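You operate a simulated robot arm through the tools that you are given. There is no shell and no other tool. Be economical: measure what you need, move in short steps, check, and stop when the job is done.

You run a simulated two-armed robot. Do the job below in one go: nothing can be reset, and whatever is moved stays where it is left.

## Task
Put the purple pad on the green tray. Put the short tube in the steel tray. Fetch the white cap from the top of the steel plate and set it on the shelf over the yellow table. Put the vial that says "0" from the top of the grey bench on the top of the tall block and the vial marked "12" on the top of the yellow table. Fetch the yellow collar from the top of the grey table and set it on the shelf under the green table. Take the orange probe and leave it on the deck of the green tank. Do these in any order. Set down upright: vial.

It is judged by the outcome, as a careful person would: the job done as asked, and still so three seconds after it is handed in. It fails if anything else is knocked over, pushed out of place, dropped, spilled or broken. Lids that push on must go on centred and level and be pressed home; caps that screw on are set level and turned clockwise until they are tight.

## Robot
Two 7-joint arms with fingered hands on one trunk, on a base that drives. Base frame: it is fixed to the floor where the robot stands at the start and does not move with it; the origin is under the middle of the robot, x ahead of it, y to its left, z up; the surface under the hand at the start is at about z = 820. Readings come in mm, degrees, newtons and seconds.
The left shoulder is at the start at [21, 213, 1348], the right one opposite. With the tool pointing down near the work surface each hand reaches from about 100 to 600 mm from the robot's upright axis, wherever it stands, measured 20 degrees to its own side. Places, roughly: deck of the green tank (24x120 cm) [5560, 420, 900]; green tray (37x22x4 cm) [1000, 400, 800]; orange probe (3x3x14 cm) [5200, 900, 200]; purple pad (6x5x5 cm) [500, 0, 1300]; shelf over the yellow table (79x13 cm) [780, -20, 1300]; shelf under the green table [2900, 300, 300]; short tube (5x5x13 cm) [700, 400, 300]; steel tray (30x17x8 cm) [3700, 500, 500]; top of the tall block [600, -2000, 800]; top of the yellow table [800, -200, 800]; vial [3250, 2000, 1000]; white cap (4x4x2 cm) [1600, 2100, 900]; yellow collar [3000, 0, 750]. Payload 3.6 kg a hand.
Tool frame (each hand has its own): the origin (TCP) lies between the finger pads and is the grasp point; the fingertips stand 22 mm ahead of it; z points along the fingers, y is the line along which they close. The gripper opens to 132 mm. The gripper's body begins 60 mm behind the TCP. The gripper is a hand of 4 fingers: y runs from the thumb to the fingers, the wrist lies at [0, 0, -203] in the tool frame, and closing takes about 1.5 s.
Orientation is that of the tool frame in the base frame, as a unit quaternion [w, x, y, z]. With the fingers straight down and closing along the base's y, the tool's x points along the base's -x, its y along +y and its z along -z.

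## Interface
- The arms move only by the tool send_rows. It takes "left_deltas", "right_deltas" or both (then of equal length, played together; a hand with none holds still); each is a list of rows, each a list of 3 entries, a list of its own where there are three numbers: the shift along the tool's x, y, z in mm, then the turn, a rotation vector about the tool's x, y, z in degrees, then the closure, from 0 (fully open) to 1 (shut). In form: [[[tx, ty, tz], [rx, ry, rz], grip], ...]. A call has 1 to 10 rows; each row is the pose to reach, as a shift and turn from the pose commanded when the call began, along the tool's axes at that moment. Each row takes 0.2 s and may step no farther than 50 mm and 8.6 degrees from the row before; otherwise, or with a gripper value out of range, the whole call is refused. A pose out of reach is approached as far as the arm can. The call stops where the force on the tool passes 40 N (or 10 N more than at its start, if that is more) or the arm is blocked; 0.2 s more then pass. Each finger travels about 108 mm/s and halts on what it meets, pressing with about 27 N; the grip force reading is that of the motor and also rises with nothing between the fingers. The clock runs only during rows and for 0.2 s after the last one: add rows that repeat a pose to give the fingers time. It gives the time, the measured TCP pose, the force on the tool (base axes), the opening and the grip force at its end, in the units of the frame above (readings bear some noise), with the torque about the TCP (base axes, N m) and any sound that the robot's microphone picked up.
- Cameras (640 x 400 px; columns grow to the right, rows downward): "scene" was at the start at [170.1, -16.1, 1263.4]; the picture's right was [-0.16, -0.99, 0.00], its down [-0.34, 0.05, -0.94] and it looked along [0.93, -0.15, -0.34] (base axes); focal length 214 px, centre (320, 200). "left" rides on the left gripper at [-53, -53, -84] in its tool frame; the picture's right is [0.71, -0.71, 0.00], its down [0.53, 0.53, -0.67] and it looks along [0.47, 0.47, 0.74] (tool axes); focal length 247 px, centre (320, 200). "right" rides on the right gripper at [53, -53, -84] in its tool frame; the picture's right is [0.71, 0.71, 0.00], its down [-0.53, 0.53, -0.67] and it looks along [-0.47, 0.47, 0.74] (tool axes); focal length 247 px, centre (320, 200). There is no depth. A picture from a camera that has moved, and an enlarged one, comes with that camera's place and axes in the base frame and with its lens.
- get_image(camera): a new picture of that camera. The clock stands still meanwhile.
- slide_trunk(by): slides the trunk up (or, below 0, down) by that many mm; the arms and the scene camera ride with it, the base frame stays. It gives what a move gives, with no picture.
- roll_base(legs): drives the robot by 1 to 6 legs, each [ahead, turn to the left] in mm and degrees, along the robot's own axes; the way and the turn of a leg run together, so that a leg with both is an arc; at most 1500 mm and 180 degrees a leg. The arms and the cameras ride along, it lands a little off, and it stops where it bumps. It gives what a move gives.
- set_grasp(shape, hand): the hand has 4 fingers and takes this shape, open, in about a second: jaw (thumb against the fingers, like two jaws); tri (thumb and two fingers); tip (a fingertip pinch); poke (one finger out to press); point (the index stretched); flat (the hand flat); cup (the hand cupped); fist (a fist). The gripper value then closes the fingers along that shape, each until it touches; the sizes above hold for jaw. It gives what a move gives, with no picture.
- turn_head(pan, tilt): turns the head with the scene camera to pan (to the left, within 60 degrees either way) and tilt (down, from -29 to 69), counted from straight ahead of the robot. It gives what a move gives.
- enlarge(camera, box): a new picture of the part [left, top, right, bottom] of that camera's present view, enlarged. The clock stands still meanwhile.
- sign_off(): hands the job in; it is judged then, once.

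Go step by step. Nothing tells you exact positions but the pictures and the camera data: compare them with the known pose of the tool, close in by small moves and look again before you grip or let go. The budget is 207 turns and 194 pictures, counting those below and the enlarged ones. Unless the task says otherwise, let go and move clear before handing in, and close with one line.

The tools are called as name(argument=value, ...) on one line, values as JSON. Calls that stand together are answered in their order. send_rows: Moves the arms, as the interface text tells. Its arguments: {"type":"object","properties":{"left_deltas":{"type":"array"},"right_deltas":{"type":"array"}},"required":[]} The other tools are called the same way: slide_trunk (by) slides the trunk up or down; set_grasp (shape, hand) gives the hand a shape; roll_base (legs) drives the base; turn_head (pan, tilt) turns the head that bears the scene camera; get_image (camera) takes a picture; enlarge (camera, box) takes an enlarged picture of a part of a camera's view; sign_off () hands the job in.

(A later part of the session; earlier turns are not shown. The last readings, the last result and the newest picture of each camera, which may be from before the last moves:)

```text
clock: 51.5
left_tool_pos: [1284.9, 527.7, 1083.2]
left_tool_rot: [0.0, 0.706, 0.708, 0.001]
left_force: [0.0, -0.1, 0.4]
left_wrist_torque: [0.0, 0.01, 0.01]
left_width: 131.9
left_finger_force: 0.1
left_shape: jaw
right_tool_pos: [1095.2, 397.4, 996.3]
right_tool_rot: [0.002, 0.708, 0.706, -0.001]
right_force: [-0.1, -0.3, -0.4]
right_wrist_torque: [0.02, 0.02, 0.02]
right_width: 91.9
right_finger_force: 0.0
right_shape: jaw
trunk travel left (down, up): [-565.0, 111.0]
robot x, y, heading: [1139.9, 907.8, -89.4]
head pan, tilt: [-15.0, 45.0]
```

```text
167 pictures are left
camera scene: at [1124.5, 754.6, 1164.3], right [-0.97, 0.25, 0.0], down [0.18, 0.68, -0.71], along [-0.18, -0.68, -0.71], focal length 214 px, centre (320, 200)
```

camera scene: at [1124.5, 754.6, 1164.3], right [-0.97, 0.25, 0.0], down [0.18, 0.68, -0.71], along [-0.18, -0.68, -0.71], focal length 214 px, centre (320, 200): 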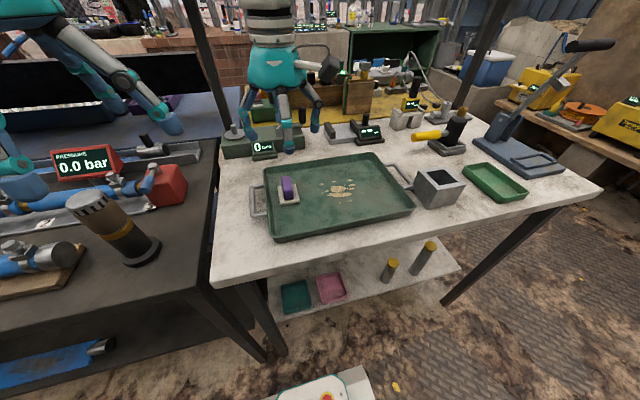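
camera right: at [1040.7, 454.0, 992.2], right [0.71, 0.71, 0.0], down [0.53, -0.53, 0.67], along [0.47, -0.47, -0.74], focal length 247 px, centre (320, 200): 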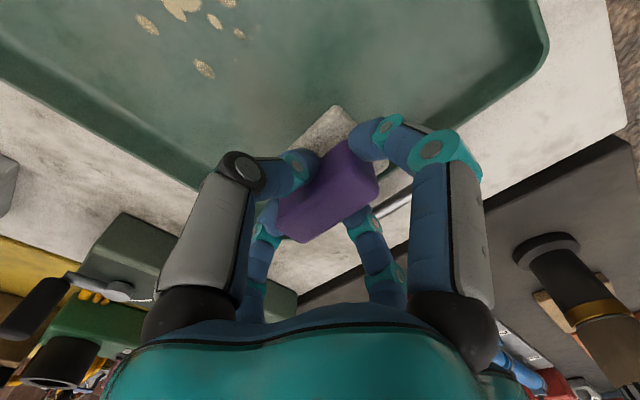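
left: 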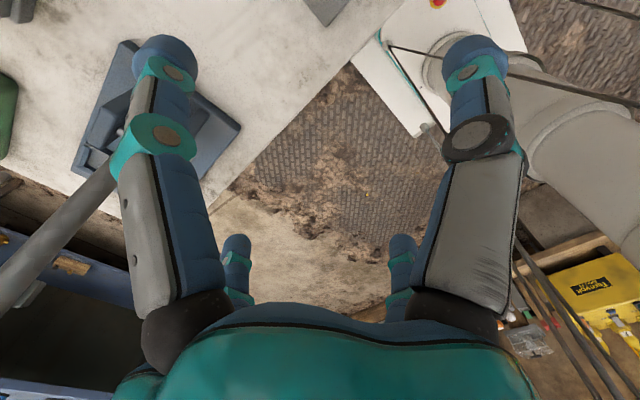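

The pad rests in the tray. Next is the short tube on the white table's lower shelf, near (745, 428). I'll pull the right hand in, then shift the robot along the table to face it.

send_rows(right_deltas=[[[0, 0, -50], [0, 0, 0], 0.3], [[0, 0, -100], [0, 0, 0], 0.3], [[45, -15, -115], [0, 0, 0], 0.3], [[90, -30, -115], [0, 0, 0], 0.3], [[135, -45, -115], [0, 0, 0], 0.3], [[170, -75, -115], [0, 0, 0], 0.3], [[190, -115, -115], [0, 0, 0], 0.3]])

roll_base(legs=[[0, 50], [-320, 0], [0, -50], [130, 0]])

turn_head(pan=-15, tilt=50)

get_image(camera="scene")

```text
clock: 53.1
left_tool_pos: [1285.0, 528.7, 1083.0]
left_tool_rot: [0.0, 0.706, 0.708, 0.001]
left_force: [-0.8, 0.1, 0.0]
left_wrist_torque: [0.03, 0.0, 0.01]
left_width: 131.9
left_finger_force: 0.1
left_shape: jaw
right_tool_pos: [982.0, 589.9, 1107.3]
right_tool_rot: [0.004, 0.708, 0.706, -0.001]
right_force: [-0.6, 0.3, -0.4]
right_wrist_torque: [-0.01, -0.01, -0.03]
right_width: 92.0
right_finger_force: 0.1
right_shape: jaw
trunk travel left (down, up): [-565.0, 111.0]
robot x, y, heading: [1138.6, 907.4, -89.6]
head pan, tilt: [-15.0, 45.0]
```

```text
clock: 55.8
left_tool_pos: [1525.7, 765.3, 1083.2]
left_tool_rot: [0.0, 0.353, 0.936, -0.001]
left_force: [0.3, -0.7, -0.1]
left_wrist_torque: [-0.03, 0.04, -0.01]
left_width: 131.9
left_finger_force: 0.0
left_shape: jaw
right_tool_pos: [1277.7, 579.3, 1109.8]
right_tool_rot: [0.002, 0.357, 0.934, -0.003]
right_force: [0.4, 0.2, -0.2]
right_wrist_torque: [-0.05, 0.08, 0.07]
right_width: 92.1
right_finger_force: 0.1
right_shape: jaw
trunk travel left (down, up): [-565.0, 111.0]
robot x, y, heading: [1122.6, 881.9, -40.4]
head pan, tilt: [-15.0, 45.0]
stopped in leg 1: the robot was blocked; the commanded pose is now the measured one
```

```text
clock: 56.5
left_tool_pos: [1522.8, 760.4, 1082.5]
left_tool_rot: [-0.001, 0.353, 0.935, 0.0]
left_force: [-0.5, -0.8, 0.1]
left_wrist_torque: [-0.01, -0.01, 0.0]
left_width: 132.1
left_finger_force: 0.1
left_shape: jaw
right_tool_pos: [1276.3, 576.3, 1110.1]
right_tool_rot: [0.003, 0.358, 0.934, -0.001]
right_force: [0.7, -0.3, 0.6]
right_wrist_torque: [0.03, -0.05, -0.03]
right_width: 92.3
right_finger_force: 0.0
right_shape: jaw
trunk travel left (down, up): [-565.0, 111.0]
robot x, y, heading: [1121.6, 879.2, -40.3]
head pan, tilt: [-15.0, 50.0]
```

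```text
166 pictures are left
camera scene: at [1220.5, 767.8, 1157.4], right [-0.82, -0.57, 0.0], down [-0.43, 0.63, -0.64], along [0.36, -0.53, -0.77], focal length 214 px, centre (320, 200)
```

scene: 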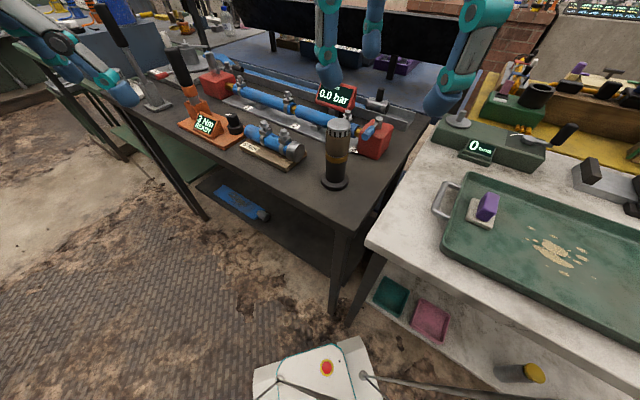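

The turn finished at about -40°, so I'll carry on in separate moves.

roll_base(legs=[[-310, 0]])

roll_base(legs=[[0, -49]])

get_image(camera="scene")

```text
clock: 58.6
left_tool_pos: [1290.4, 960.9, 1084.4]
left_tool_rot: [0.001, 0.353, 0.935, -0.001]
left_force: [-0.3, 0.5, 0.8]
left_wrist_torque: [-0.03, 0.01, -0.01]
left_width: 132.0
left_finger_force: 0.1
left_shape: jaw
right_tool_pos: [1042.7, 775.5, 1108.9]
right_tool_rot: [0.003, 0.357, 0.934, -0.001]
right_force: [0.6, -0.7, -0.5]
right_wrist_torque: [0.0, -0.01, -0.02]
right_width: 92.0
right_finger_force: 0.0
right_shape: jaw
trunk travel left (down, up): [-565.0, 111.0]
robot x, y, heading: [884.1, 1078.0, -40.4]
head pan, tilt: [-15.0, 50.0]
```

```text
clock: 61.5
left_tool_pos: [1051.4, 690.8, 1085.5]
left_tool_rot: [0.001, 0.715, 0.699, 0.002]
left_force: [0.2, 1.1, 0.1]
left_wrist_torque: [-0.03, -0.03, 0.01]
left_width: 132.0
left_finger_force: 0.2
left_shape: jaw
right_tool_pos: [749.9, 761.6, 1111.3]
right_tool_rot: [0.004, 0.717, 0.697, -0.001]
right_force: [-0.6, -0.1, 0.0]
right_wrist_torque: [0.0, -0.04, -0.01]
right_width: 92.5
right_finger_force: 0.1
right_shape: jaw
trunk travel left (down, up): [-565.0, 111.0]
robot x, y, heading: [926.4, 1080.2, -89.8]
head pan, tilt: [-15.0, 50.0]
stopped in leg 1: the robot was blocked; the commanded pose is now the measured one
```

```text
165 pictures are left
camera scene: at [904.5, 927.5, 1157.3], right [-0.97, 0.25, 0.0], down [0.2, 0.74, -0.64], along [-0.16, -0.62, -0.77], focal length 214 px, centre (320, 200)
```

scene: 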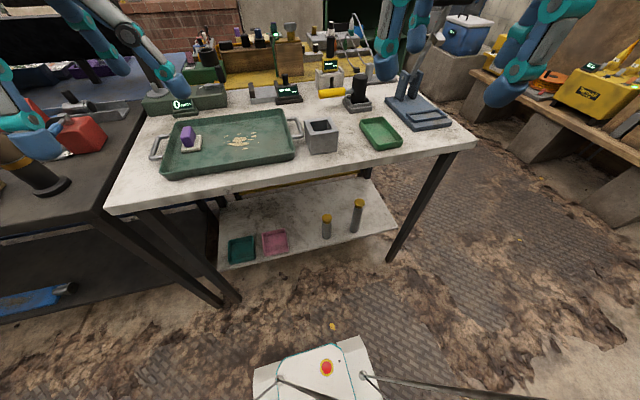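

The short tube (the nearer, lower one) stands near (747, 425). I'll draw the left hand in, then lower the trunk to reach under the table.

send_rows(left_deltas=[[[45, 0, -10], [0, 0, 0], 0], [[90, 0, -20], [0, 0, 0], 0], [[130, 0, -40], [0, 0, 0], 0], [[130, 0, -80], [0, 0, 0], 0]], right_deltas=[[[20, 0, 0], [0, 0, 0], 0], [[40, 0, 0], [0, 0, 0], 0], [[40, 0, 0], [0, 0, 0], 0], [[40, 0, 0], [0, 0, 0], 0]])

slide_trunk(by=-480)

turn_head(pan=-15, tilt=30)

get_image(camera="scene")

```text
clock: 62.5
left_tool_pos: [1058.9, 825.8, 1164.9]
left_tool_rot: [0.0, 0.714, 0.7, 0.001]
left_force: [0.0, 0.6, -0.1]
left_wrist_torque: [0.02, 0.02, 0.01]
left_width: 132.0
left_finger_force: 0.0
left_shape: jaw
right_tool_pos: [755.3, 802.5, 1112.0]
right_tool_rot: [0.003, 0.717, 0.697, -0.003]
right_force: [0.1, -0.5, 0.1]
right_wrist_torque: [-0.01, 0.05, 0.01]
right_width: 132.0
right_finger_force: 0.1
right_shape: jaw
trunk travel left (down, up): [-565.0, 111.0]
robot x, y, heading: [925.4, 1075.1, -89.9]
head pan, tilt: [-15.0, 50.0]
```

```text
refused: -480 is not a number from -400 to 400
```

```text
clock: 63.4
left_tool_pos: [1059.4, 825.9, 1163.6]
left_tool_rot: [-0.001, 0.715, 0.699, 0.0]
left_force: [0.7, -0.4, 0.4]
left_wrist_torque: [0.01, -0.01, -0.03]
left_width: 132.0
left_finger_force: 0.1
left_shape: jaw
right_tool_pos: [755.6, 802.3, 1112.1]
right_tool_rot: [0.002, 0.717, 0.697, -0.003]
right_force: [0.4, 0.7, 0.4]
right_wrist_torque: [0.0, 0.03, 0.0]
right_width: 131.8
right_finger_force: 0.0
right_shape: jaw
trunk travel left (down, up): [-565.0, 111.0]
robot x, y, heading: [927.3, 1081.9, -89.6]
head pan, tilt: [-15.0, 30.0]
```

```text
164 pictures are left
camera scene: at [905.0, 914.4, 1186.8], right [-0.97, 0.25, 0.0], down [0.13, 0.49, -0.87], along [-0.22, -0.84, -0.5], focal length 214 px, centre (320, 200)
```

scene: 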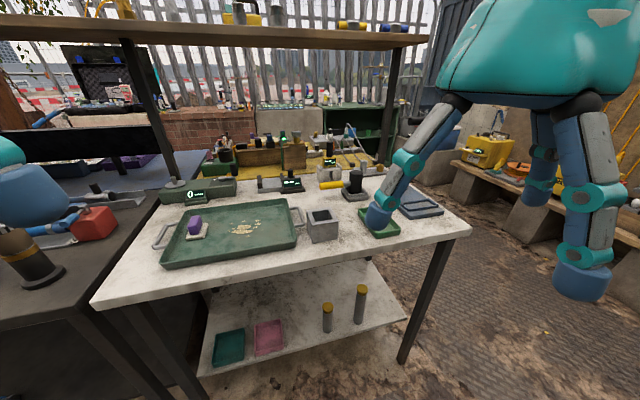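

I'll lower the trunk 400 mm, drive up closer and look under the table.

slide_trunk(by=-400)

roll_base(legs=[[150, 0]])

turn_head(pan=-20, tilt=35)

get_image(camera="scene")

get_image(camera="right")

```text
clock: 67.2
left_tool_pos: [1057.7, 815.9, 749.7]
left_tool_rot: [-0.024, 0.714, 0.7, 0.023]
left_force: [0.3, 0.1, 0.0]
left_wrist_torque: [-0.02, 0.02, 0.01]
left_width: 132.1
left_finger_force: 0.1
left_shape: jaw
right_tool_pos: [755.4, 802.0, 678.2]
right_tool_rot: [-0.047, 0.715, 0.696, 0.045]
right_force: [-0.2, 0.1, -0.5]
right_wrist_torque: [0.0, 0.0, 0.02]
right_width: 131.8
right_finger_force: 0.0
right_shape: jaw
trunk travel left (down, up): [-165.0, 511.0]
robot x, y, heading: [927.3, 1075.5, -89.4]
head pan, tilt: [-15.0, 30.0]
```

```text
clock: 68.4
left_tool_pos: [1056.9, 725.6, 750.6]
left_tool_rot: [-0.025, 0.714, 0.699, 0.03]
left_force: [0.3, 0.3, 0.1]
left_wrist_torque: [-0.02, -0.01, -0.02]
left_width: 132.0
left_finger_force: 0.1
left_shape: jaw
right_tool_pos: [754.9, 702.5, 680.9]
right_tool_rot: [-0.044, 0.715, 0.696, 0.044]
right_force: [0.7, -0.2, 0.3]
right_wrist_torque: [-0.01, 0.01, 0.0]
right_width: 131.7
right_finger_force: 0.1
right_shape: jaw
trunk travel left (down, up): [-165.0, 511.0]
robot x, y, heading: [924.0, 975.6, -89.1]
head pan, tilt: [-15.0, 30.0]
stopped in leg 1: the robot was blocked; the commanded pose is now the measured one
```

```text
clock: 69.1
left_tool_pos: [1057.1, 722.9, 750.5]
left_tool_rot: [-0.025, 0.713, 0.701, 0.029]
left_force: [0.3, 0.0, 0.4]
left_wrist_torque: [0.0, 0.03, 0.01]
left_width: 131.9
left_finger_force: 0.1
left_shape: jaw
right_tool_pos: [752.6, 702.7, 680.2]
right_tool_rot: [-0.043, 0.715, 0.696, 0.045]
right_force: [-0.2, -0.3, 0.2]
right_wrist_torque: [0.03, 0.01, 0.01]
right_width: 131.9
right_finger_force: 0.1
right_shape: jaw
trunk travel left (down, up): [-165.0, 511.0]
robot x, y, heading: [925.2, 972.6, -89.1]
head pan, tilt: [-20.0, 35.0]
```

```text
163 pictures are left
camera scene: at [897.7, 818.7, 769.0], right [-0.94, 0.33, -0.01], down [0.19, 0.53, -0.82], along [-0.27, -0.78, -0.57], focal length 214 px, centre (320, 200)
```

scene: 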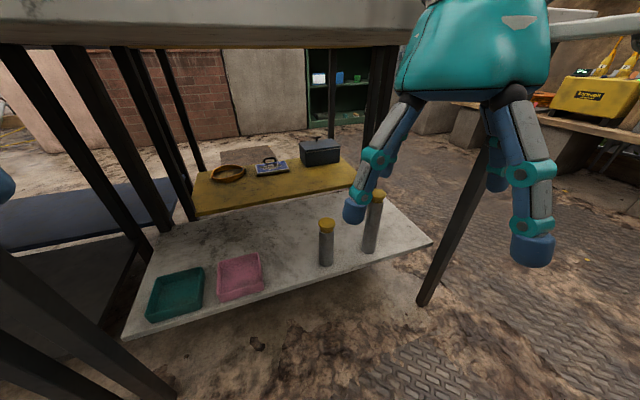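

```text
162 pictures are left
camera right: at [701.5, 746.4, 769.8], right [0.73, 0.68, 0.09], down [0.51, -0.62, 0.6], along [0.46, -0.39, -0.8], focal length 247 px, centre (320, 200)
```

right: 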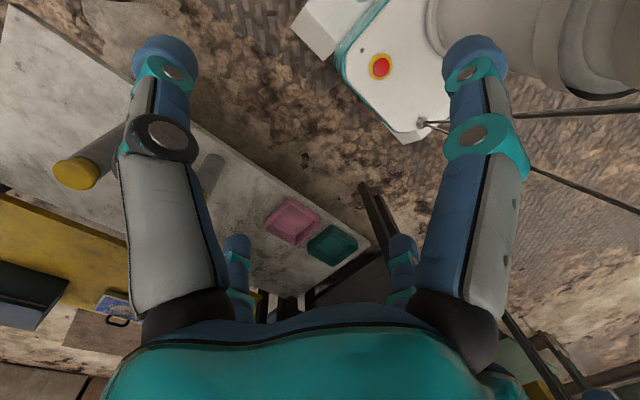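

Both tubes are clear in view under the table. I'll enlarge to measure the short one.

roll_base(legs=[[50, 0]])

enlarge(camera="scene", box=[280, 170, 440, 290])

```text
clock: 69.9
left_tool_pos: [1056.7, 696.9, 744.2]
left_tool_rot: [-0.036, 0.713, 0.699, 0.042]
left_force: [-0.2, 0.4, 0.9]
left_wrist_torque: [-0.04, 0.01, -0.01]
left_width: 132.3
left_finger_force: 0.1
left_shape: jaw
right_tool_pos: [753.7, 673.4, 672.6]
right_tool_rot: [-0.049, 0.715, 0.696, 0.051]
right_force: [0.6, 0.7, 0.6]
right_wrist_torque: [0.01, -0.05, 0.01]
right_width: 132.0
right_finger_force: 0.1
right_shape: jaw
trunk travel left (down, up): [-165.0, 511.0]
robot x, y, heading: [929.4, 959.2, -88.8]
head pan, tilt: [-20.0, 35.0]
stopped in leg 1: the robot was blocked; the commanded pose is now the measured one
```

```text
3.33 times, centred on (360, 230) of scene
camera zoom: at [898.1, 809.1, 770.8], right [-0.95, 0.32, -0.01], down [0.19, 0.53, -0.83], along [-0.26, -0.79, -0.56], focal length 715 px, centre (187, 100)
```

zoom: 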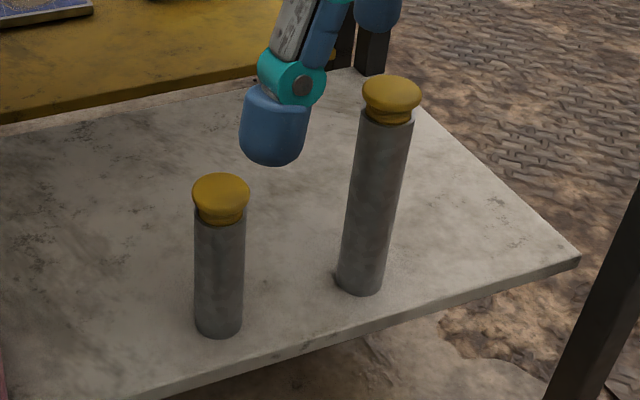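

Something resists the forward drive and the arms are tilting slightly. I'll look down and to both sides to see what's touching.

turn_head(pan=50, tilt=50)

get_image(camera="scene")

turn_head(pan=-50, tilt=50)

get_image(camera="scene")

```text
clock: 71.3
left_tool_pos: [1057.2, 698.1, 743.2]
left_tool_rot: [-0.037, 0.716, 0.696, 0.041]
left_force: [-0.7, 0.1, -0.1]
left_wrist_torque: [-0.01, 0.01, 0.0]
left_width: 131.9
left_finger_force: 0.1
left_shape: jaw
right_tool_pos: [754.4, 674.3, 676.3]
right_tool_rot: [-0.05, 0.715, 0.696, 0.049]
right_force: [-0.3, 0.2, 0.5]
right_wrist_torque: [-0.02, -0.02, 0.02]
right_width: 131.7
right_finger_force: 0.0
right_shape: jaw
trunk travel left (down, up): [-165.0, 511.0]
robot x, y, heading: [928.7, 955.5, -88.8]
head pan, tilt: [50.0, 50.0]
```

```text
160 pictures are left
camera scene: at [987.7, 844.8, 749.1], right [-0.63, -0.78, 0.02], down [-0.59, 0.47, -0.66], along [0.5, -0.42, -0.75], focal length 214 px, centre (320, 200)
```

scene: 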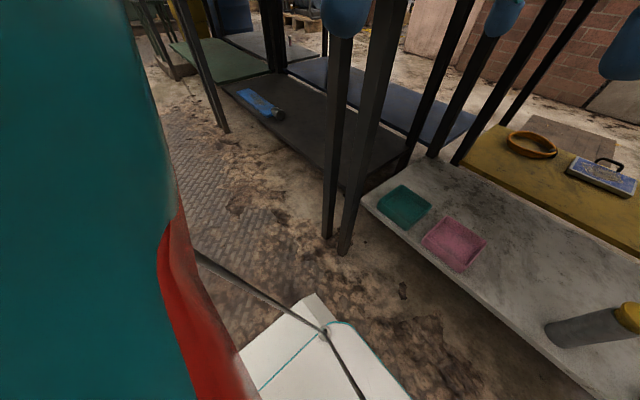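

```text
clock: 73.1
left_tool_pos: [1057.8, 698.0, 743.6]
left_tool_rot: [-0.037, 0.716, 0.696, 0.04]
left_force: [0.2, -0.5, -0.9]
left_wrist_torque: [0.01, 0.0, -0.01]
left_width: 132.2
left_finger_force: 0.1
left_shape: jaw
right_tool_pos: [755.0, 674.9, 674.9]
right_tool_rot: [-0.05, 0.714, 0.696, 0.048]
right_force: [0.3, -0.5, 0.6]
right_wrist_torque: [-0.01, -0.02, 0.01]
right_width: 131.7
right_finger_force: 0.1
right_shape: jaw
trunk travel left (down, up): [-165.0, 511.0]
robot x, y, heading: [927.6, 958.8, -88.8]
head pan, tilt: [-50.0, 50.0]
```

```text
159 pictures are left
camera scene: at [869.9, 842.7, 748.7], right [-0.66, 0.75, -0.02], down [0.58, 0.49, -0.65], along [-0.48, -0.44, -0.76], focal length 214 px, centre (320, 200)
```

scene: 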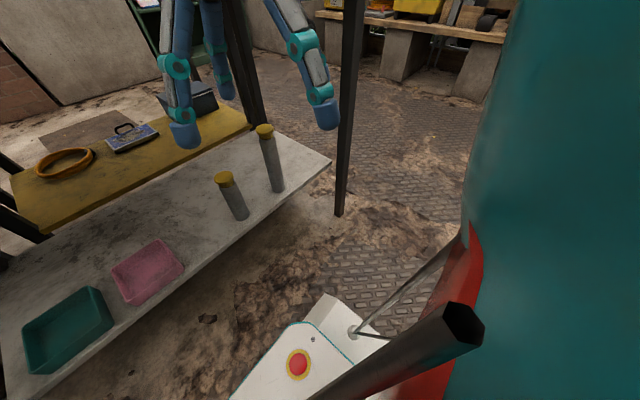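

I can't see an obstacle, and from here the tube is about 560 mm away, which is reachable. I'll lower the right hand and tilt the fingers forward to slip under the tabletop.

send_rows(right_deltas=[[[0, 0, 30], [0, -8, 0], 0], [[0, 0, 60], [0, -16, 0], 0], [[0, 0, 90], [0, -24, 0], 0], [[-10, 0, 120], [0, -32, 0], 0], [[-20, 0, 150], [0, -40, 0], 0], [[-20, 0, 150], [0, -40, 0], 0]])

turn_head(pan=-25, tilt=35)

get_image(camera="scene")

get_image(camera="right")

```text
clock: 74.0
left_tool_pos: [1057.5, 689.6, 740.6]
left_tool_rot: [-0.041, 0.714, 0.698, 0.046]
left_force: [-0.9, -0.6, -1.0]
left_wrist_torque: [-0.06, 0.06, 0.0]
left_width: 132.0
left_finger_force: 0.1
left_shape: jaw
right_tool_pos: [828.6, 586.4, 645.1]
right_tool_rot: [0.266, 0.654, 0.696, -0.132]
right_force: [0.6, 1.0, -0.1]
right_wrist_torque: [-0.02, -0.02, 0.0]
right_width: 131.8
right_finger_force: 0.2
right_shape: jaw
right hand out of reach, approached as far as the arm can: row 1, 2, 3, 4
trunk travel left (down, up): [-165.0, 511.0]
robot x, y, heading: [927.1, 955.6, -88.4]
head pan, tilt: [-50.0, 50.0]
stopped in row 4 (right hand): the arm was blocked; the commanded pose is now the measured one
```

```text
clock: 74.9
left_tool_pos: [1058.1, 689.2, 739.9]
left_tool_rot: [-0.042, 0.715, 0.697, 0.044]
left_force: [-0.7, 0.6, 0.5]
left_wrist_torque: [0.01, 0.01, -0.01]
left_width: 132.1
left_finger_force: 0.0
left_shape: jaw
right_tool_pos: [829.6, 588.4, 647.9]
right_tool_rot: [0.266, 0.655, 0.694, -0.135]
right_force: [-0.2, 0.7, -0.3]
right_wrist_torque: [0.01, -0.01, -0.05]
right_width: 131.8
right_finger_force: 0.1
right_shape: jaw
trunk travel left (down, up): [-165.0, 511.0]
robot x, y, heading: [927.3, 959.0, -88.9]
head pan, tilt: [-25.0, 35.0]
```

```text
158 pictures are left
camera scene: at [892.6, 811.6, 770.8], right [-0.91, 0.41, -0.01], down [0.24, 0.51, -0.83], along [-0.33, -0.76, -0.56], focal length 214 px, centre (320, 200)
```

scene: 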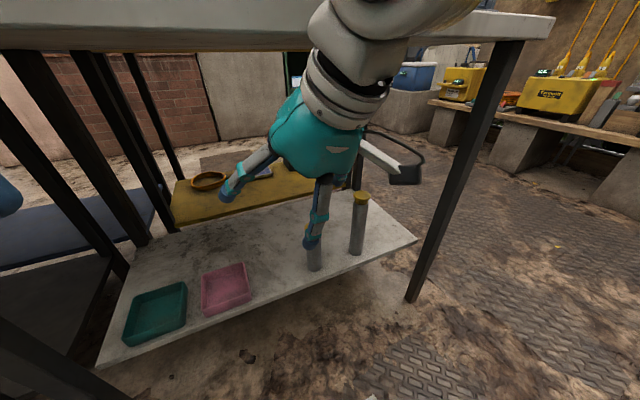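

```text
157 pictures are left
camera right: at [760.3, 672.4, 677.7], right [0.69, 0.67, -0.27], down [0.39, -0.03, 0.92], along [0.61, -0.74, -0.28], focal length 247 px, centre (320, 200)
```

right: 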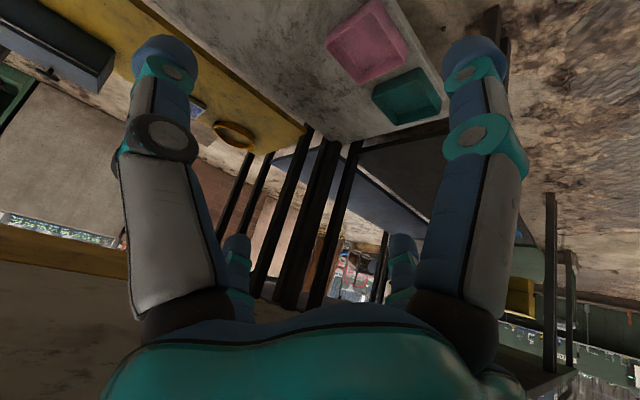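

The wrist sits at table-edge height, so I should back out, lower the hands in the open, and then come in beneath the tabletop.

roll_base(legs=[[-200, 0]])

send_rows(right_deltas=[[[0, -20, 30], [0, 0, 0], 0], [[10, -40, 60], [0, 0, 0], 0], [[25, -60, 95], [0, 0, 0], 0], [[40, -70, 135], [0, 0, 0], 0], [[60, -70, 175], [0, 0, 0], 0], [[80, -70, 215], [0, 0, 0], 0]], left_deltas=[[[-20, 0, 30], [0, 0, 0], 0], [[-40, 0, 60], [0, 0, 0], 0], [[-60, 0, 100], [0, 0, 0], 0], [[-60, 0, 140], [0, 0, 0], 0], [[-60, 0, 140], [0, 0, 0], 0], [[-60, 0, 140], [0, 0, 0], 0]])

get_image(camera="scene")

```text
clock: 76.5
left_tool_pos: [1056.2, 882.2, 734.6]
left_tool_rot: [-0.048, 0.714, 0.696, 0.049]
left_force: [0.2, 0.9, 0.6]
left_wrist_torque: [0.03, 0.0, -0.01]
left_width: 132.0
left_finger_force: 0.0
left_shape: jaw
right_tool_pos: [829.0, 781.2, 642.6]
right_tool_rot: [0.262, 0.654, 0.698, -0.13]
right_force: [-0.5, 0.8, -0.1]
right_wrist_torque: [0.01, -0.02, 0.01]
right_width: 131.9
right_finger_force: 0.0
right_shape: jaw
trunk travel left (down, up): [-165.0, 511.0]
robot x, y, heading: [925.6, 1157.2, -89.0]
head pan, tilt: [-25.0, 35.0]
```

```text
clock: 77.9
left_tool_pos: [1054.6, 842.7, 588.3]
left_tool_rot: [-0.048, 0.714, 0.696, 0.049]
left_force: [0.2, -0.2, -0.2]
left_wrist_torque: [0.02, 0.02, 0.01]
left_width: 132.1
left_finger_force: 0.1
left_shape: jaw
right_tool_pos: [800.5, 726.8, 412.2]
right_tool_rot: [0.261, 0.655, 0.697, -0.131]
right_force: [0.9, 0.3, 0.8]
right_wrist_torque: [-0.01, 0.01, -0.02]
right_width: 132.0
right_finger_force: 0.0
right_shape: jaw
trunk travel left (down, up): [-165.0, 511.0]
robot x, y, heading: [928.4, 1157.4, -89.1]
head pan, tilt: [-25.0, 35.0]
```

```text
156 pictures are left
camera scene: at [891.6, 995.3, 766.8], right [-0.91, 0.4, 0.0], down [0.23, 0.53, -0.82], along [-0.33, -0.75, -0.57], focal length 214 px, centre (320, 200)
```

scene: 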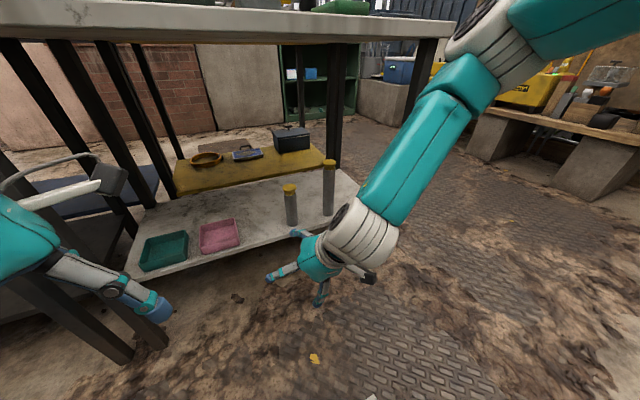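

Now the hand is low and in the open. The tube stands at about (743, 403), top near z 388. I'll lower the trunk further so the elbow stays under the tabletop, and level the hand's roll.

send_rows(right_deltas=[[[-20, -10, -35], [5.5, 0, 0], 0], [[-45, -20, -70], [11, 0, 0], 0], [[-60, -30, -105], [11, 0, 0], 0]], left_deltas=[[[0, 0, -30], [0, 0, 0], 0], [[0, 0, -60], [0, 0, 0], 0], [[0, 0, -90], [0, 0, 0], 0]])

slide_trunk(by=-140)

get_image(camera="scene")

```text
clock: 78.7
left_tool_pos: [1056.9, 830.9, 680.6]
left_tool_rot: [-0.048, 0.714, 0.697, 0.048]
left_force: [-0.1, 0.0, -0.1]
left_wrist_torque: [0.0, 0.0, 0.02]
left_width: 132.0
left_finger_force: 0.0
left_shape: jaw
right_tool_pos: [755.1, 729.3, 526.1]
right_tool_rot: [0.196, 0.677, 0.681, -0.198]
right_force: [-1.1, -0.6, 0.7]
right_wrist_torque: [0.0, -0.02, -0.01]
right_width: 132.2
right_finger_force: 0.0
right_shape: jaw
trunk travel left (down, up): [-165.0, 511.0]
robot x, y, heading: [925.1, 1153.4, -88.9]
head pan, tilt: [-25.0, 35.0]
```

```text
clock: 80.4
left_tool_pos: [1054.7, 829.1, 539.6]
left_tool_rot: [-0.047, 0.714, 0.697, 0.048]
left_force: [0.0, -0.2, 0.7]
left_wrist_torque: [-0.02, 0.01, -0.01]
left_width: 132.0
left_finger_force: 0.1
left_shape: jaw
right_tool_pos: [753.3, 729.3, 386.2]
right_tool_rot: [0.198, 0.676, 0.682, -0.197]
right_force: [-0.2, -0.1, -0.9]
right_wrist_torque: [0.03, -0.01, 0.0]
right_width: 132.0
right_finger_force: 0.1
right_shape: jaw
trunk travel left (down, up): [-25.0, 651.0]
robot x, y, heading: [926.7, 1155.9, -88.8]
head pan, tilt: [-25.0, 35.0]
```

```text
155 pictures are left
camera scene: at [891.5, 993.8, 624.1], right [-0.91, 0.4, 0.0], down [0.23, 0.53, -0.82], along [-0.33, -0.75, -0.57], focal length 214 px, centre (320, 200)
```

scene: 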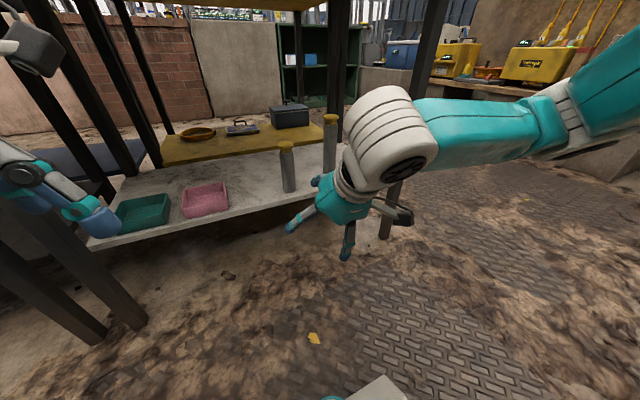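

The tube is now at about (741, 395), z 250–388. I'll raise the hand a little and drive in 205 mm.

send_rows(right_deltas=[[[-15, 0, -30], [0, 0, 0], 0], [[-30, -10, -60], [0, 0, 0], 0]])

roll_base(legs=[[205, 0]])

get_image(camera="scene")

get_image(camera="right")

```text
clock: 81.0
left_tool_pos: [1054.8, 828.0, 540.1]
left_tool_rot: [-0.048, 0.714, 0.697, 0.047]
left_force: [0.2, 0.3, 0.4]
left_wrist_torque: [-0.03, 0.02, 0.0]
left_width: 132.0
left_finger_force: 0.1
left_shape: jaw
right_tool_pos: [746.7, 735.5, 441.3]
right_tool_rot: [0.198, 0.676, 0.682, -0.196]
right_force: [0.3, -0.8, 0.2]
right_wrist_torque: [0.02, 0.0, 0.0]
right_width: 132.0
right_finger_force: 0.1
right_shape: jaw
right hand out of reach, approached as far as the arm can: row 2
trunk travel left (down, up): [-25.0, 651.0]
robot x, y, heading: [924.6, 1156.8, -89.1]
head pan, tilt: [-25.0, 35.0]
```

```text
clock: 82.5
left_tool_pos: [1060.0, 666.0, 537.7]
left_tool_rot: [-0.051, 0.712, 0.698, 0.055]
left_force: [-0.3, 0.5, 0.4]
left_wrist_torque: [0.0, -0.02, 0.0]
left_width: 132.1
left_finger_force: 0.1
left_shape: jaw
right_tool_pos: [751.2, 564.7, 445.9]
right_tool_rot: [0.204, 0.676, 0.68, -0.196]
right_force: [0.1, -0.6, -0.8]
right_wrist_torque: [-0.04, 0.01, -0.03]
right_width: 132.0
right_finger_force: 0.2
right_shape: jaw
trunk travel left (down, up): [-25.0, 651.0]
robot x, y, heading: [929.3, 983.1, -88.3]
head pan, tilt: [-25.0, 35.0]
stopped in leg 1: the robot was blocked; the commanded pose is now the measured one
```

```text
154 pictures are left
camera scene: at [894.8, 825.4, 626.3], right [-0.92, 0.4, -0.01], down [0.23, 0.52, -0.82], along [-0.32, -0.76, -0.57], focal length 214 px, centre (320, 200)
```

scene: 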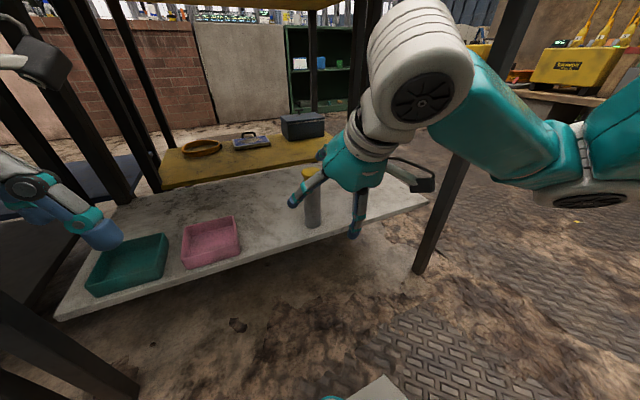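

```text
153 pictures are left
camera right: at [695.8, 653.0, 486.9], right [0.7, 0.6, -0.38], down [0.52, -0.08, 0.85], along [0.48, -0.8, -0.37], focal length 247 px, centre (320, 200)
```

right: 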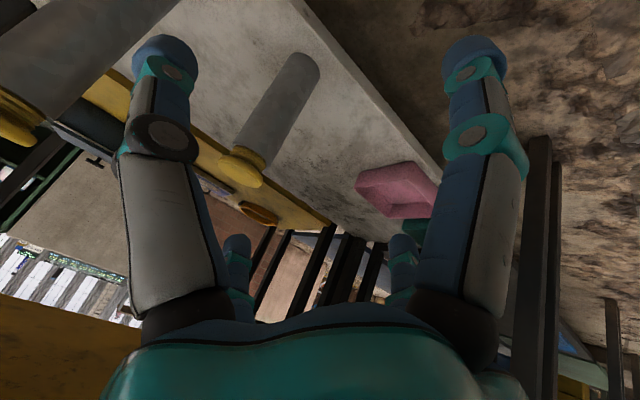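

The drive stopped short again but the tube is still in reach, at about (743, 397). I'll move the hand to just above and behind it.

send_rows(right_deltas=[[[-35, -4, 25], [0, 0, 0], 0], [[-65, -8, 45], [0, 0, 0], 0], [[-86, -8, 66], [0, 0, 0], 0]])

get_image(camera="scene")

get_image(camera="right")

```text
clock: 83.3
left_tool_pos: [1060.7, 666.6, 538.3]
left_tool_rot: [-0.05, 0.712, 0.698, 0.056]
left_force: [-0.2, -0.4, 0.1]
left_wrist_torque: [-0.01, 0.02, -0.03]
left_width: 131.8
left_finger_force: 0.2
left_shape: jaw
right_tool_pos: [742.9, 456.1, 438.0]
right_tool_rot: [0.204, 0.673, 0.683, -0.198]
right_force: [0.3, -0.9, 0.0]
right_wrist_torque: [0.01, 0.0, -0.01]
right_width: 132.1
right_finger_force: 0.1
right_shape: jaw
trunk travel left (down, up): [-25.0, 651.0]
robot x, y, heading: [929.7, 981.7, -88.4]
head pan, tilt: [-25.0, 35.0]
```

```text
152 pictures are left
camera scene: at [894.8, 825.4, 626.1], right [-0.92, 0.4, -0.01], down [0.23, 0.52, -0.82], along [-0.32, -0.76, -0.57], focal length 214 px, centre (320, 200)
```

scene: 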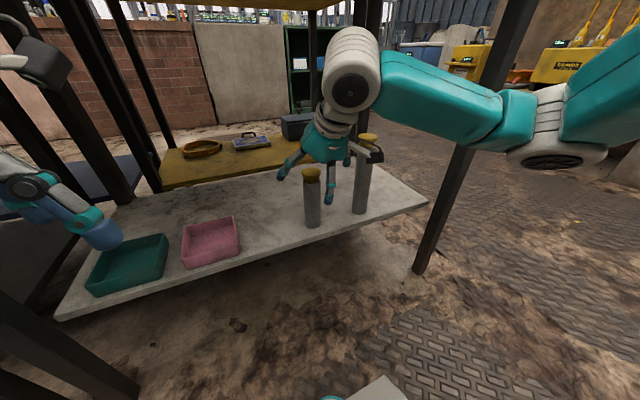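

```text
151 pictures are left
camera right: at [688.0, 545.2, 478.7], right [0.7, 0.6, -0.38], down [0.52, -0.07, 0.85], along [0.48, -0.8, -0.37], focal length 247 px, centre (320, 200)
```

right: 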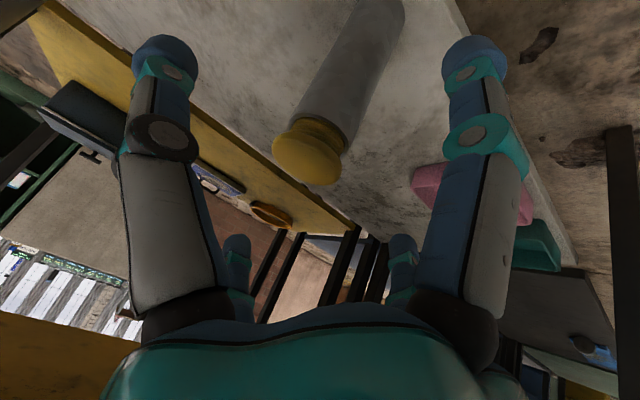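

The tube's cap is centred just ahead of the open fingers, at about (747, 406). I'll advance along the fingers so that they surround it.

send_rows(right_deltas=[[[6, 5, 25], [0, 0, 0], 0], [[6, 5, 50], [0, 0, 0], 0], [[6, 5, 75], [0, 0, 0], 0], [[6, 5, 98], [0, 0, 0], 0]])

get_image(camera="right")

enlarge(camera="scene", box=[230, 100, 420, 260])

```text
clock: 84.3
left_tool_pos: [1060.2, 667.8, 538.4]
left_tool_rot: [-0.051, 0.712, 0.698, 0.055]
left_force: [-0.2, 0.1, -0.2]
left_wrist_torque: [0.02, 0.0, -0.01]
left_width: 131.8
left_finger_force: 0.1
left_shape: jaw
right_tool_pos: [749.2, 403.9, 356.3]
right_tool_rot: [0.206, 0.674, 0.681, -0.2]
right_force: [0.1, 5.3, 19.5]
right_wrist_torque: [0.43, 0.09, 0.0]
right_width: 132.2
right_finger_force: 0.1
right_shape: jaw
trunk travel left (down, up): [-25.0, 651.0]
robot x, y, heading: [930.3, 979.7, -88.5]
head pan, tilt: [-25.0, 35.0]
```

```text
150 pictures are left
camera right: at [694.6, 493.4, 396.1], right [0.7, 0.6, -0.39], down [0.52, -0.06, 0.85], along [0.49, -0.8, -0.36], focal length 247 px, centre (320, 200)
```

right: 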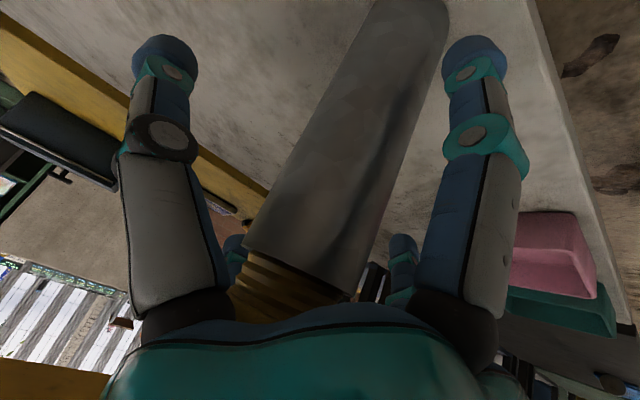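

```text
2.50 times, centred on (325, 180) of scene
camera zoom: at [895.1, 825.6, 626.4], right [-0.92, 0.4, -0.01], down [0.23, 0.52, -0.82], along [-0.32, -0.76, -0.57], focal length 536 px, centre (308, 250)
```

zoom: 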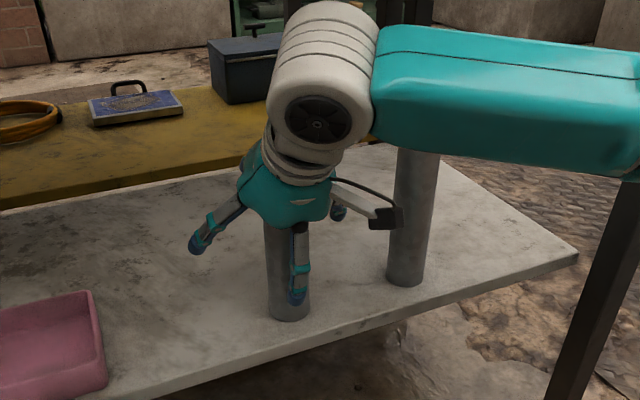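

The palm has just touched the tube's top (19 N), so I'll back off 12 mm and close.

send_rows(right_deltas=[[[0, 0, -14], [0, 0, 0], 0], [[0, 0, -14], [0, 0, 0], 0.4], [[0, 0, -14], [0, 0, 0], 0.7], [[0, 0, -14], [0, 0, 0], 1], [[0, 0, -14], [0, 0, 0], 1], [[0, 0, -14], [0, 0, 0], 1], [[0, 0, -14], [0, 0, 0], 1]])

get_image(camera="right")

```text
clock: 85.9
left_tool_pos: [1059.8, 666.5, 539.2]
left_tool_rot: [-0.051, 0.712, 0.698, 0.054]
left_force: [-0.2, 0.9, -0.8]
left_wrist_torque: [0.02, 0.01, -0.02]
left_width: 132.0
left_finger_force: 0.0
left_shape: jaw
right_tool_pos: [750.1, 414.3, 364.8]
right_tool_rot: [0.202, 0.674, 0.682, -0.199]
right_force: [0.0, 3.2, 7.4]
right_wrist_torque: [0.45, 0.09, -0.01]
right_width: 44.4
right_finger_force: 26.9
right_shape: jaw
trunk travel left (down, up): [-25.0, 651.0]
robot x, y, heading: [926.9, 981.1, -88.5]
head pan, tilt: [-25.0, 35.0]
```

```text
148 pictures are left
camera right: at [694.6, 503.3, 405.9], right [0.7, 0.6, -0.38], down [0.52, -0.07, 0.85], along [0.48, -0.8, -0.36], focal length 247 px, centre (320, 200)
```

right: 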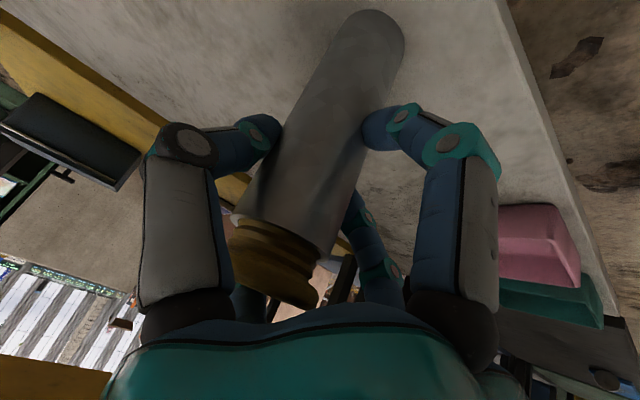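

Held at 44 mm. I'll lift straight up 60 mm, check, and back the robot out.

send_rows(right_deltas=[[[-11, 0, -17], [0, 0, 0], 1], [[-22, 0, -34], [0, 0, 0], 1], [[-32, 0, -50], [0, 0, 0], 1]])

get_image(camera="scene")

roll_base(legs=[[-330, 0]])

get_image(camera="scene")

```text
clock: 86.7
left_tool_pos: [1060.7, 666.5, 537.4]
left_tool_rot: [-0.05, 0.712, 0.698, 0.055]
left_force: [-0.8, 0.1, 0.5]
left_wrist_torque: [0.02, 0.04, 0.01]
left_width: 132.0
left_finger_force: 0.1
left_shape: jaw
right_tool_pos: [751.3, 415.7, 423.5]
right_tool_rot: [0.203, 0.674, 0.682, -0.198]
right_force: [0.4, 0.2, -3.7]
right_wrist_torque: [0.04, -0.05, 0.0]
right_width: 42.7
right_finger_force: 27.3
right_shape: jaw
trunk travel left (down, up): [-25.0, 651.0]
robot x, y, heading: [928.2, 982.6, -88.4]
head pan, tilt: [-25.0, 35.0]
```

```text
147 pictures are left
camera scene: at [895.2, 825.3, 626.0], right [-0.92, 0.4, -0.01], down [0.23, 0.52, -0.82], along [-0.32, -0.76, -0.57], focal length 214 px, centre (320, 200)
```

scene: 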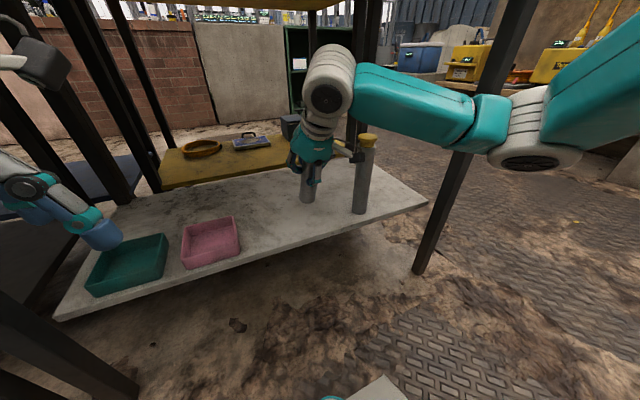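

```text
clock: 87.3
left_tool_pos: [1061.5, 665.7, 537.5]
left_tool_rot: [-0.052, 0.712, 0.698, 0.055]
left_force: [0.3, 0.3, -0.1]
left_wrist_torque: [-0.01, 0.01, -0.01]
left_width: 131.8
left_finger_force: 0.0
left_shape: jaw
right_tool_pos: [751.0, 416.6, 420.9]
right_tool_rot: [0.2, 0.674, 0.684, -0.195]
right_force: [0.5, 0.2, -3.2]
right_wrist_torque: [0.04, -0.06, 0.0]
right_width: 42.7
right_finger_force: 26.8
right_shape: jaw
trunk travel left (down, up): [-25.0, 651.0]
robot x, y, heading: [929.3, 985.2, -88.5]
head pan, tilt: [-25.0, 35.0]
stopped in leg 1: the robot was blocked; the commanded pose is now the measured one
```

```text
146 pictures are left
camera scene: at [895.0, 825.1, 625.3], right [-0.92, 0.39, -0.01], down [0.23, 0.52, -0.82], along [-0.32, -0.76, -0.57], focal length 214 px, centre (320, 200)
```

scene: 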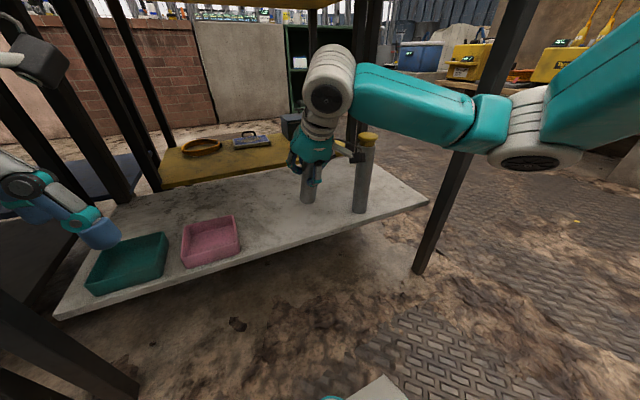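

The tube is up, but the base refused to back. I'll try a shorter reverse.

roll_base(legs=[[-60, 0]])

turn_head(pan=-60, tilt=15)

get_image(camera="scene")

turn_head(pan=60, tilt=30)

get_image(camera="scene")

```text
clock: 88.3
left_tool_pos: [1060.8, 722.8, 534.8]
left_tool_rot: [-0.056, 0.711, 0.698, 0.057]
left_force: [-0.6, 0.1, -0.4]
left_wrist_torque: [0.01, -0.04, 0.02]
left_width: 132.0
left_finger_force: 0.1
left_shape: jaw
right_tool_pos: [750.6, 473.9, 416.6]
right_tool_rot: [0.197, 0.675, 0.684, -0.194]
right_force: [0.4, -0.3, -3.1]
right_wrist_torque: [0.04, 0.0, 0.02]
right_width: 42.4
right_finger_force: 27.3
right_shape: jaw
trunk travel left (down, up): [-25.0, 651.0]
robot x, y, heading: [924.7, 1043.9, -88.3]
head pan, tilt: [-25.0, 35.0]
```

```text
clock: 89.3
left_tool_pos: [1059.7, 722.0, 535.2]
left_tool_rot: [-0.056, 0.711, 0.699, 0.057]
left_force: [-1.2, 0.7, -0.4]
left_wrist_torque: [-0.01, 0.02, 0.01]
left_width: 132.2
left_finger_force: 0.1
left_shape: jaw
right_tool_pos: [750.9, 474.3, 417.9]
right_tool_rot: [0.196, 0.675, 0.684, -0.195]
right_force: [-0.6, 0.1, -3.8]
right_wrist_torque: [0.01, -0.01, 0.02]
right_width: 42.6
right_finger_force: 26.8
right_shape: jaw
trunk travel left (down, up): [-25.0, 651.0]
robot x, y, heading: [928.3, 1043.2, -88.3]
head pan, tilt: [-60.0, 15.0]
```

```text
145 pictures are left
camera scene: at [850.4, 912.0, 655.9], right [-0.53, 0.85, 0.0], down [0.22, 0.14, -0.97], along [-0.82, -0.51, -0.26], focal length 214 px, centre (320, 200)
```

scene: 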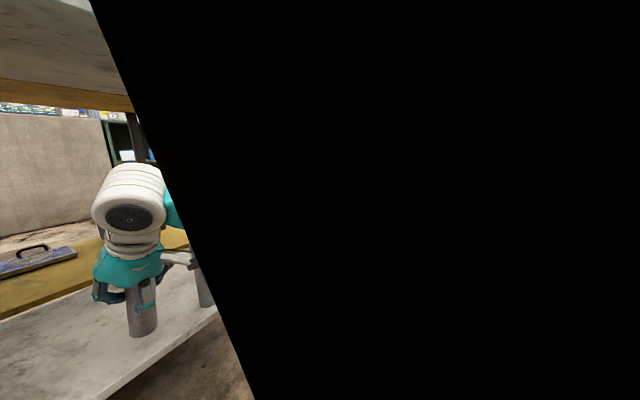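

```text
clock: 91.3
left_tool_pos: [1061.1, 721.7, 534.3]
left_tool_rot: [-0.056, 0.711, 0.698, 0.058]
left_force: [0.3, 1.1, 0.6]
left_wrist_torque: [0.05, 0.0, -0.01]
left_width: 132.1
left_finger_force: 0.1
left_shape: jaw
right_tool_pos: [750.8, 474.3, 418.1]
right_tool_rot: [0.197, 0.675, 0.685, -0.194]
right_force: [0.0, 0.0, -3.0]
right_wrist_torque: [0.02, -0.04, 0.04]
right_width: 42.6
right_finger_force: 26.7
right_shape: jaw
trunk travel left (down, up): [-25.0, 651.0]
robot x, y, heading: [926.2, 1045.8, -88.3]
head pan, tilt: [60.0, 30.0]
```

```text
144 pictures are left
camera scene: at [1009.5, 918.3, 631.8], right [-0.47, -0.88, 0.0], down [-0.44, 0.24, -0.87], along [0.76, -0.41, -0.5], focal length 214 px, centre (320, 200)
```

scene: 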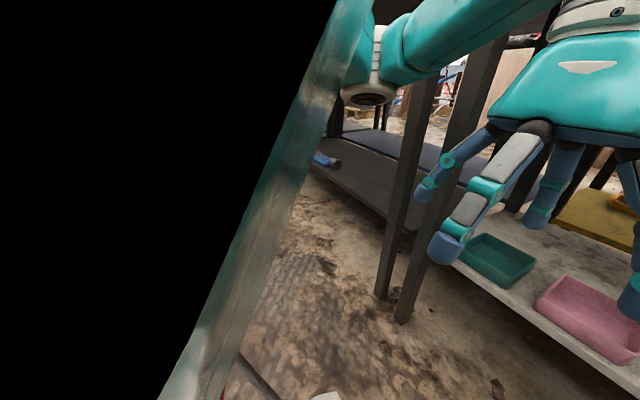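

The short reverse worked, so the stall was not an obstacle. I'll back out further and raise the trunk.

roll_base(legs=[[-120, 0]])

roll_base(legs=[[-100, 0]])

slide_trunk(by=400)

turn_head(pan=-20, tilt=25)

get_image(camera="scene")

```text
clock: 92.6
left_tool_pos: [1057.1, 844.3, 534.9]
left_tool_rot: [-0.055, 0.711, 0.698, 0.057]
left_force: [0.2, 0.6, -0.2]
left_wrist_torque: [-0.02, 0.01, 0.0]
left_width: 131.9
left_finger_force: 0.0
left_shape: jaw
right_tool_pos: [747.3, 596.7, 417.6]
right_tool_rot: [0.197, 0.675, 0.684, -0.194]
right_force: [-0.8, 0.0, -3.6]
right_wrist_torque: [0.01, -0.04, 0.04]
right_width: 42.5
right_finger_force: 26.8
right_shape: jaw
trunk travel left (down, up): [-25.0, 651.0]
robot x, y, heading: [924.6, 1166.5, -88.2]
head pan, tilt: [60.0, 30.0]
```

```text
clock: 93.7
left_tool_pos: [1052.5, 948.5, 535.0]
left_tool_rot: [-0.056, 0.712, 0.697, 0.057]
left_force: [0.2, -0.2, -0.7]
left_wrist_torque: [-0.02, 0.04, -0.01]
left_width: 132.2
left_finger_force: 0.1
left_shape: jaw
right_tool_pos: [743.5, 700.2, 417.9]
right_tool_rot: [0.196, 0.676, 0.683, -0.195]
right_force: [1.4, -0.1, -3.9]
right_wrist_torque: [0.06, -0.05, 0.01]
right_width: 42.6
right_finger_force: 26.7
right_shape: jaw
trunk travel left (down, up): [-25.0, 651.0]
robot x, y, heading: [919.7, 1269.2, -88.4]
head pan, tilt: [60.0, 30.0]
```

```text
clock: 97.5
left_tool_pos: [1054.0, 947.5, 936.0]
left_tool_rot: [-0.057, 0.712, 0.698, 0.058]
left_force: [-0.3, 0.1, 0.5]
left_wrist_torque: [0.02, 0.02, -0.03]
left_width: 132.3
left_finger_force: 0.1
left_shape: jaw
right_tool_pos: [742.0, 699.2, 818.2]
right_tool_rot: [0.196, 0.676, 0.683, -0.195]
right_force: [-0.3, 0.6, -3.3]
right_wrist_torque: [0.04, -0.04, -0.03]
right_width: 42.3
right_finger_force: 27.1
right_shape: jaw
trunk travel left (down, up): [-425.0, 251.0]
robot x, y, heading: [920.1, 1269.9, -88.1]
head pan, tilt: [60.0, 30.0]
```

```text
clock: 99.1
left_tool_pos: [1053.6, 947.4, 935.6]
left_tool_rot: [-0.057, 0.712, 0.698, 0.057]
left_force: [-0.1, -0.1, 0.3]
left_wrist_torque: [-0.01, 0.0, -0.02]
left_width: 132.0
left_finger_force: 0.0
left_shape: jaw
right_tool_pos: [742.7, 698.7, 818.5]
right_tool_rot: [0.197, 0.677, 0.682, -0.195]
right_force: [0.0, 0.1, -2.0]
right_wrist_torque: [0.0, -0.04, -0.01]
right_width: 42.5
right_finger_force: 26.4
right_shape: jaw
trunk travel left (down, up): [-425.0, 251.0]
robot x, y, heading: [916.9, 1271.6, -88.1]
head pan, tilt: [-20.0, 25.0]
```

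```text
143 pictures are left
camera scene: at [893.7, 1105.7, 1052.9], right [-0.95, 0.32, 0.0], down [0.13, 0.4, -0.91], along [-0.29, -0.86, -0.42], focal length 214 px, centre (320, 200)
```

scene: 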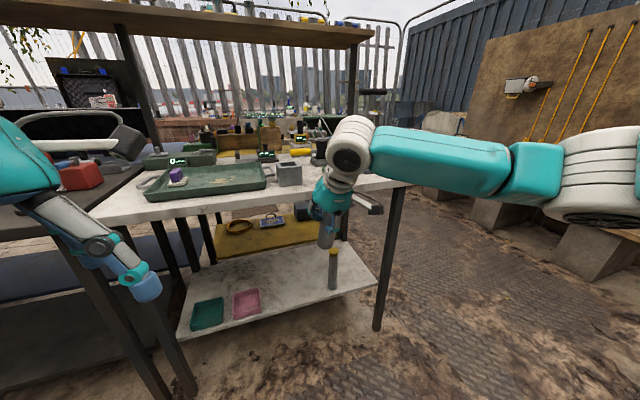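

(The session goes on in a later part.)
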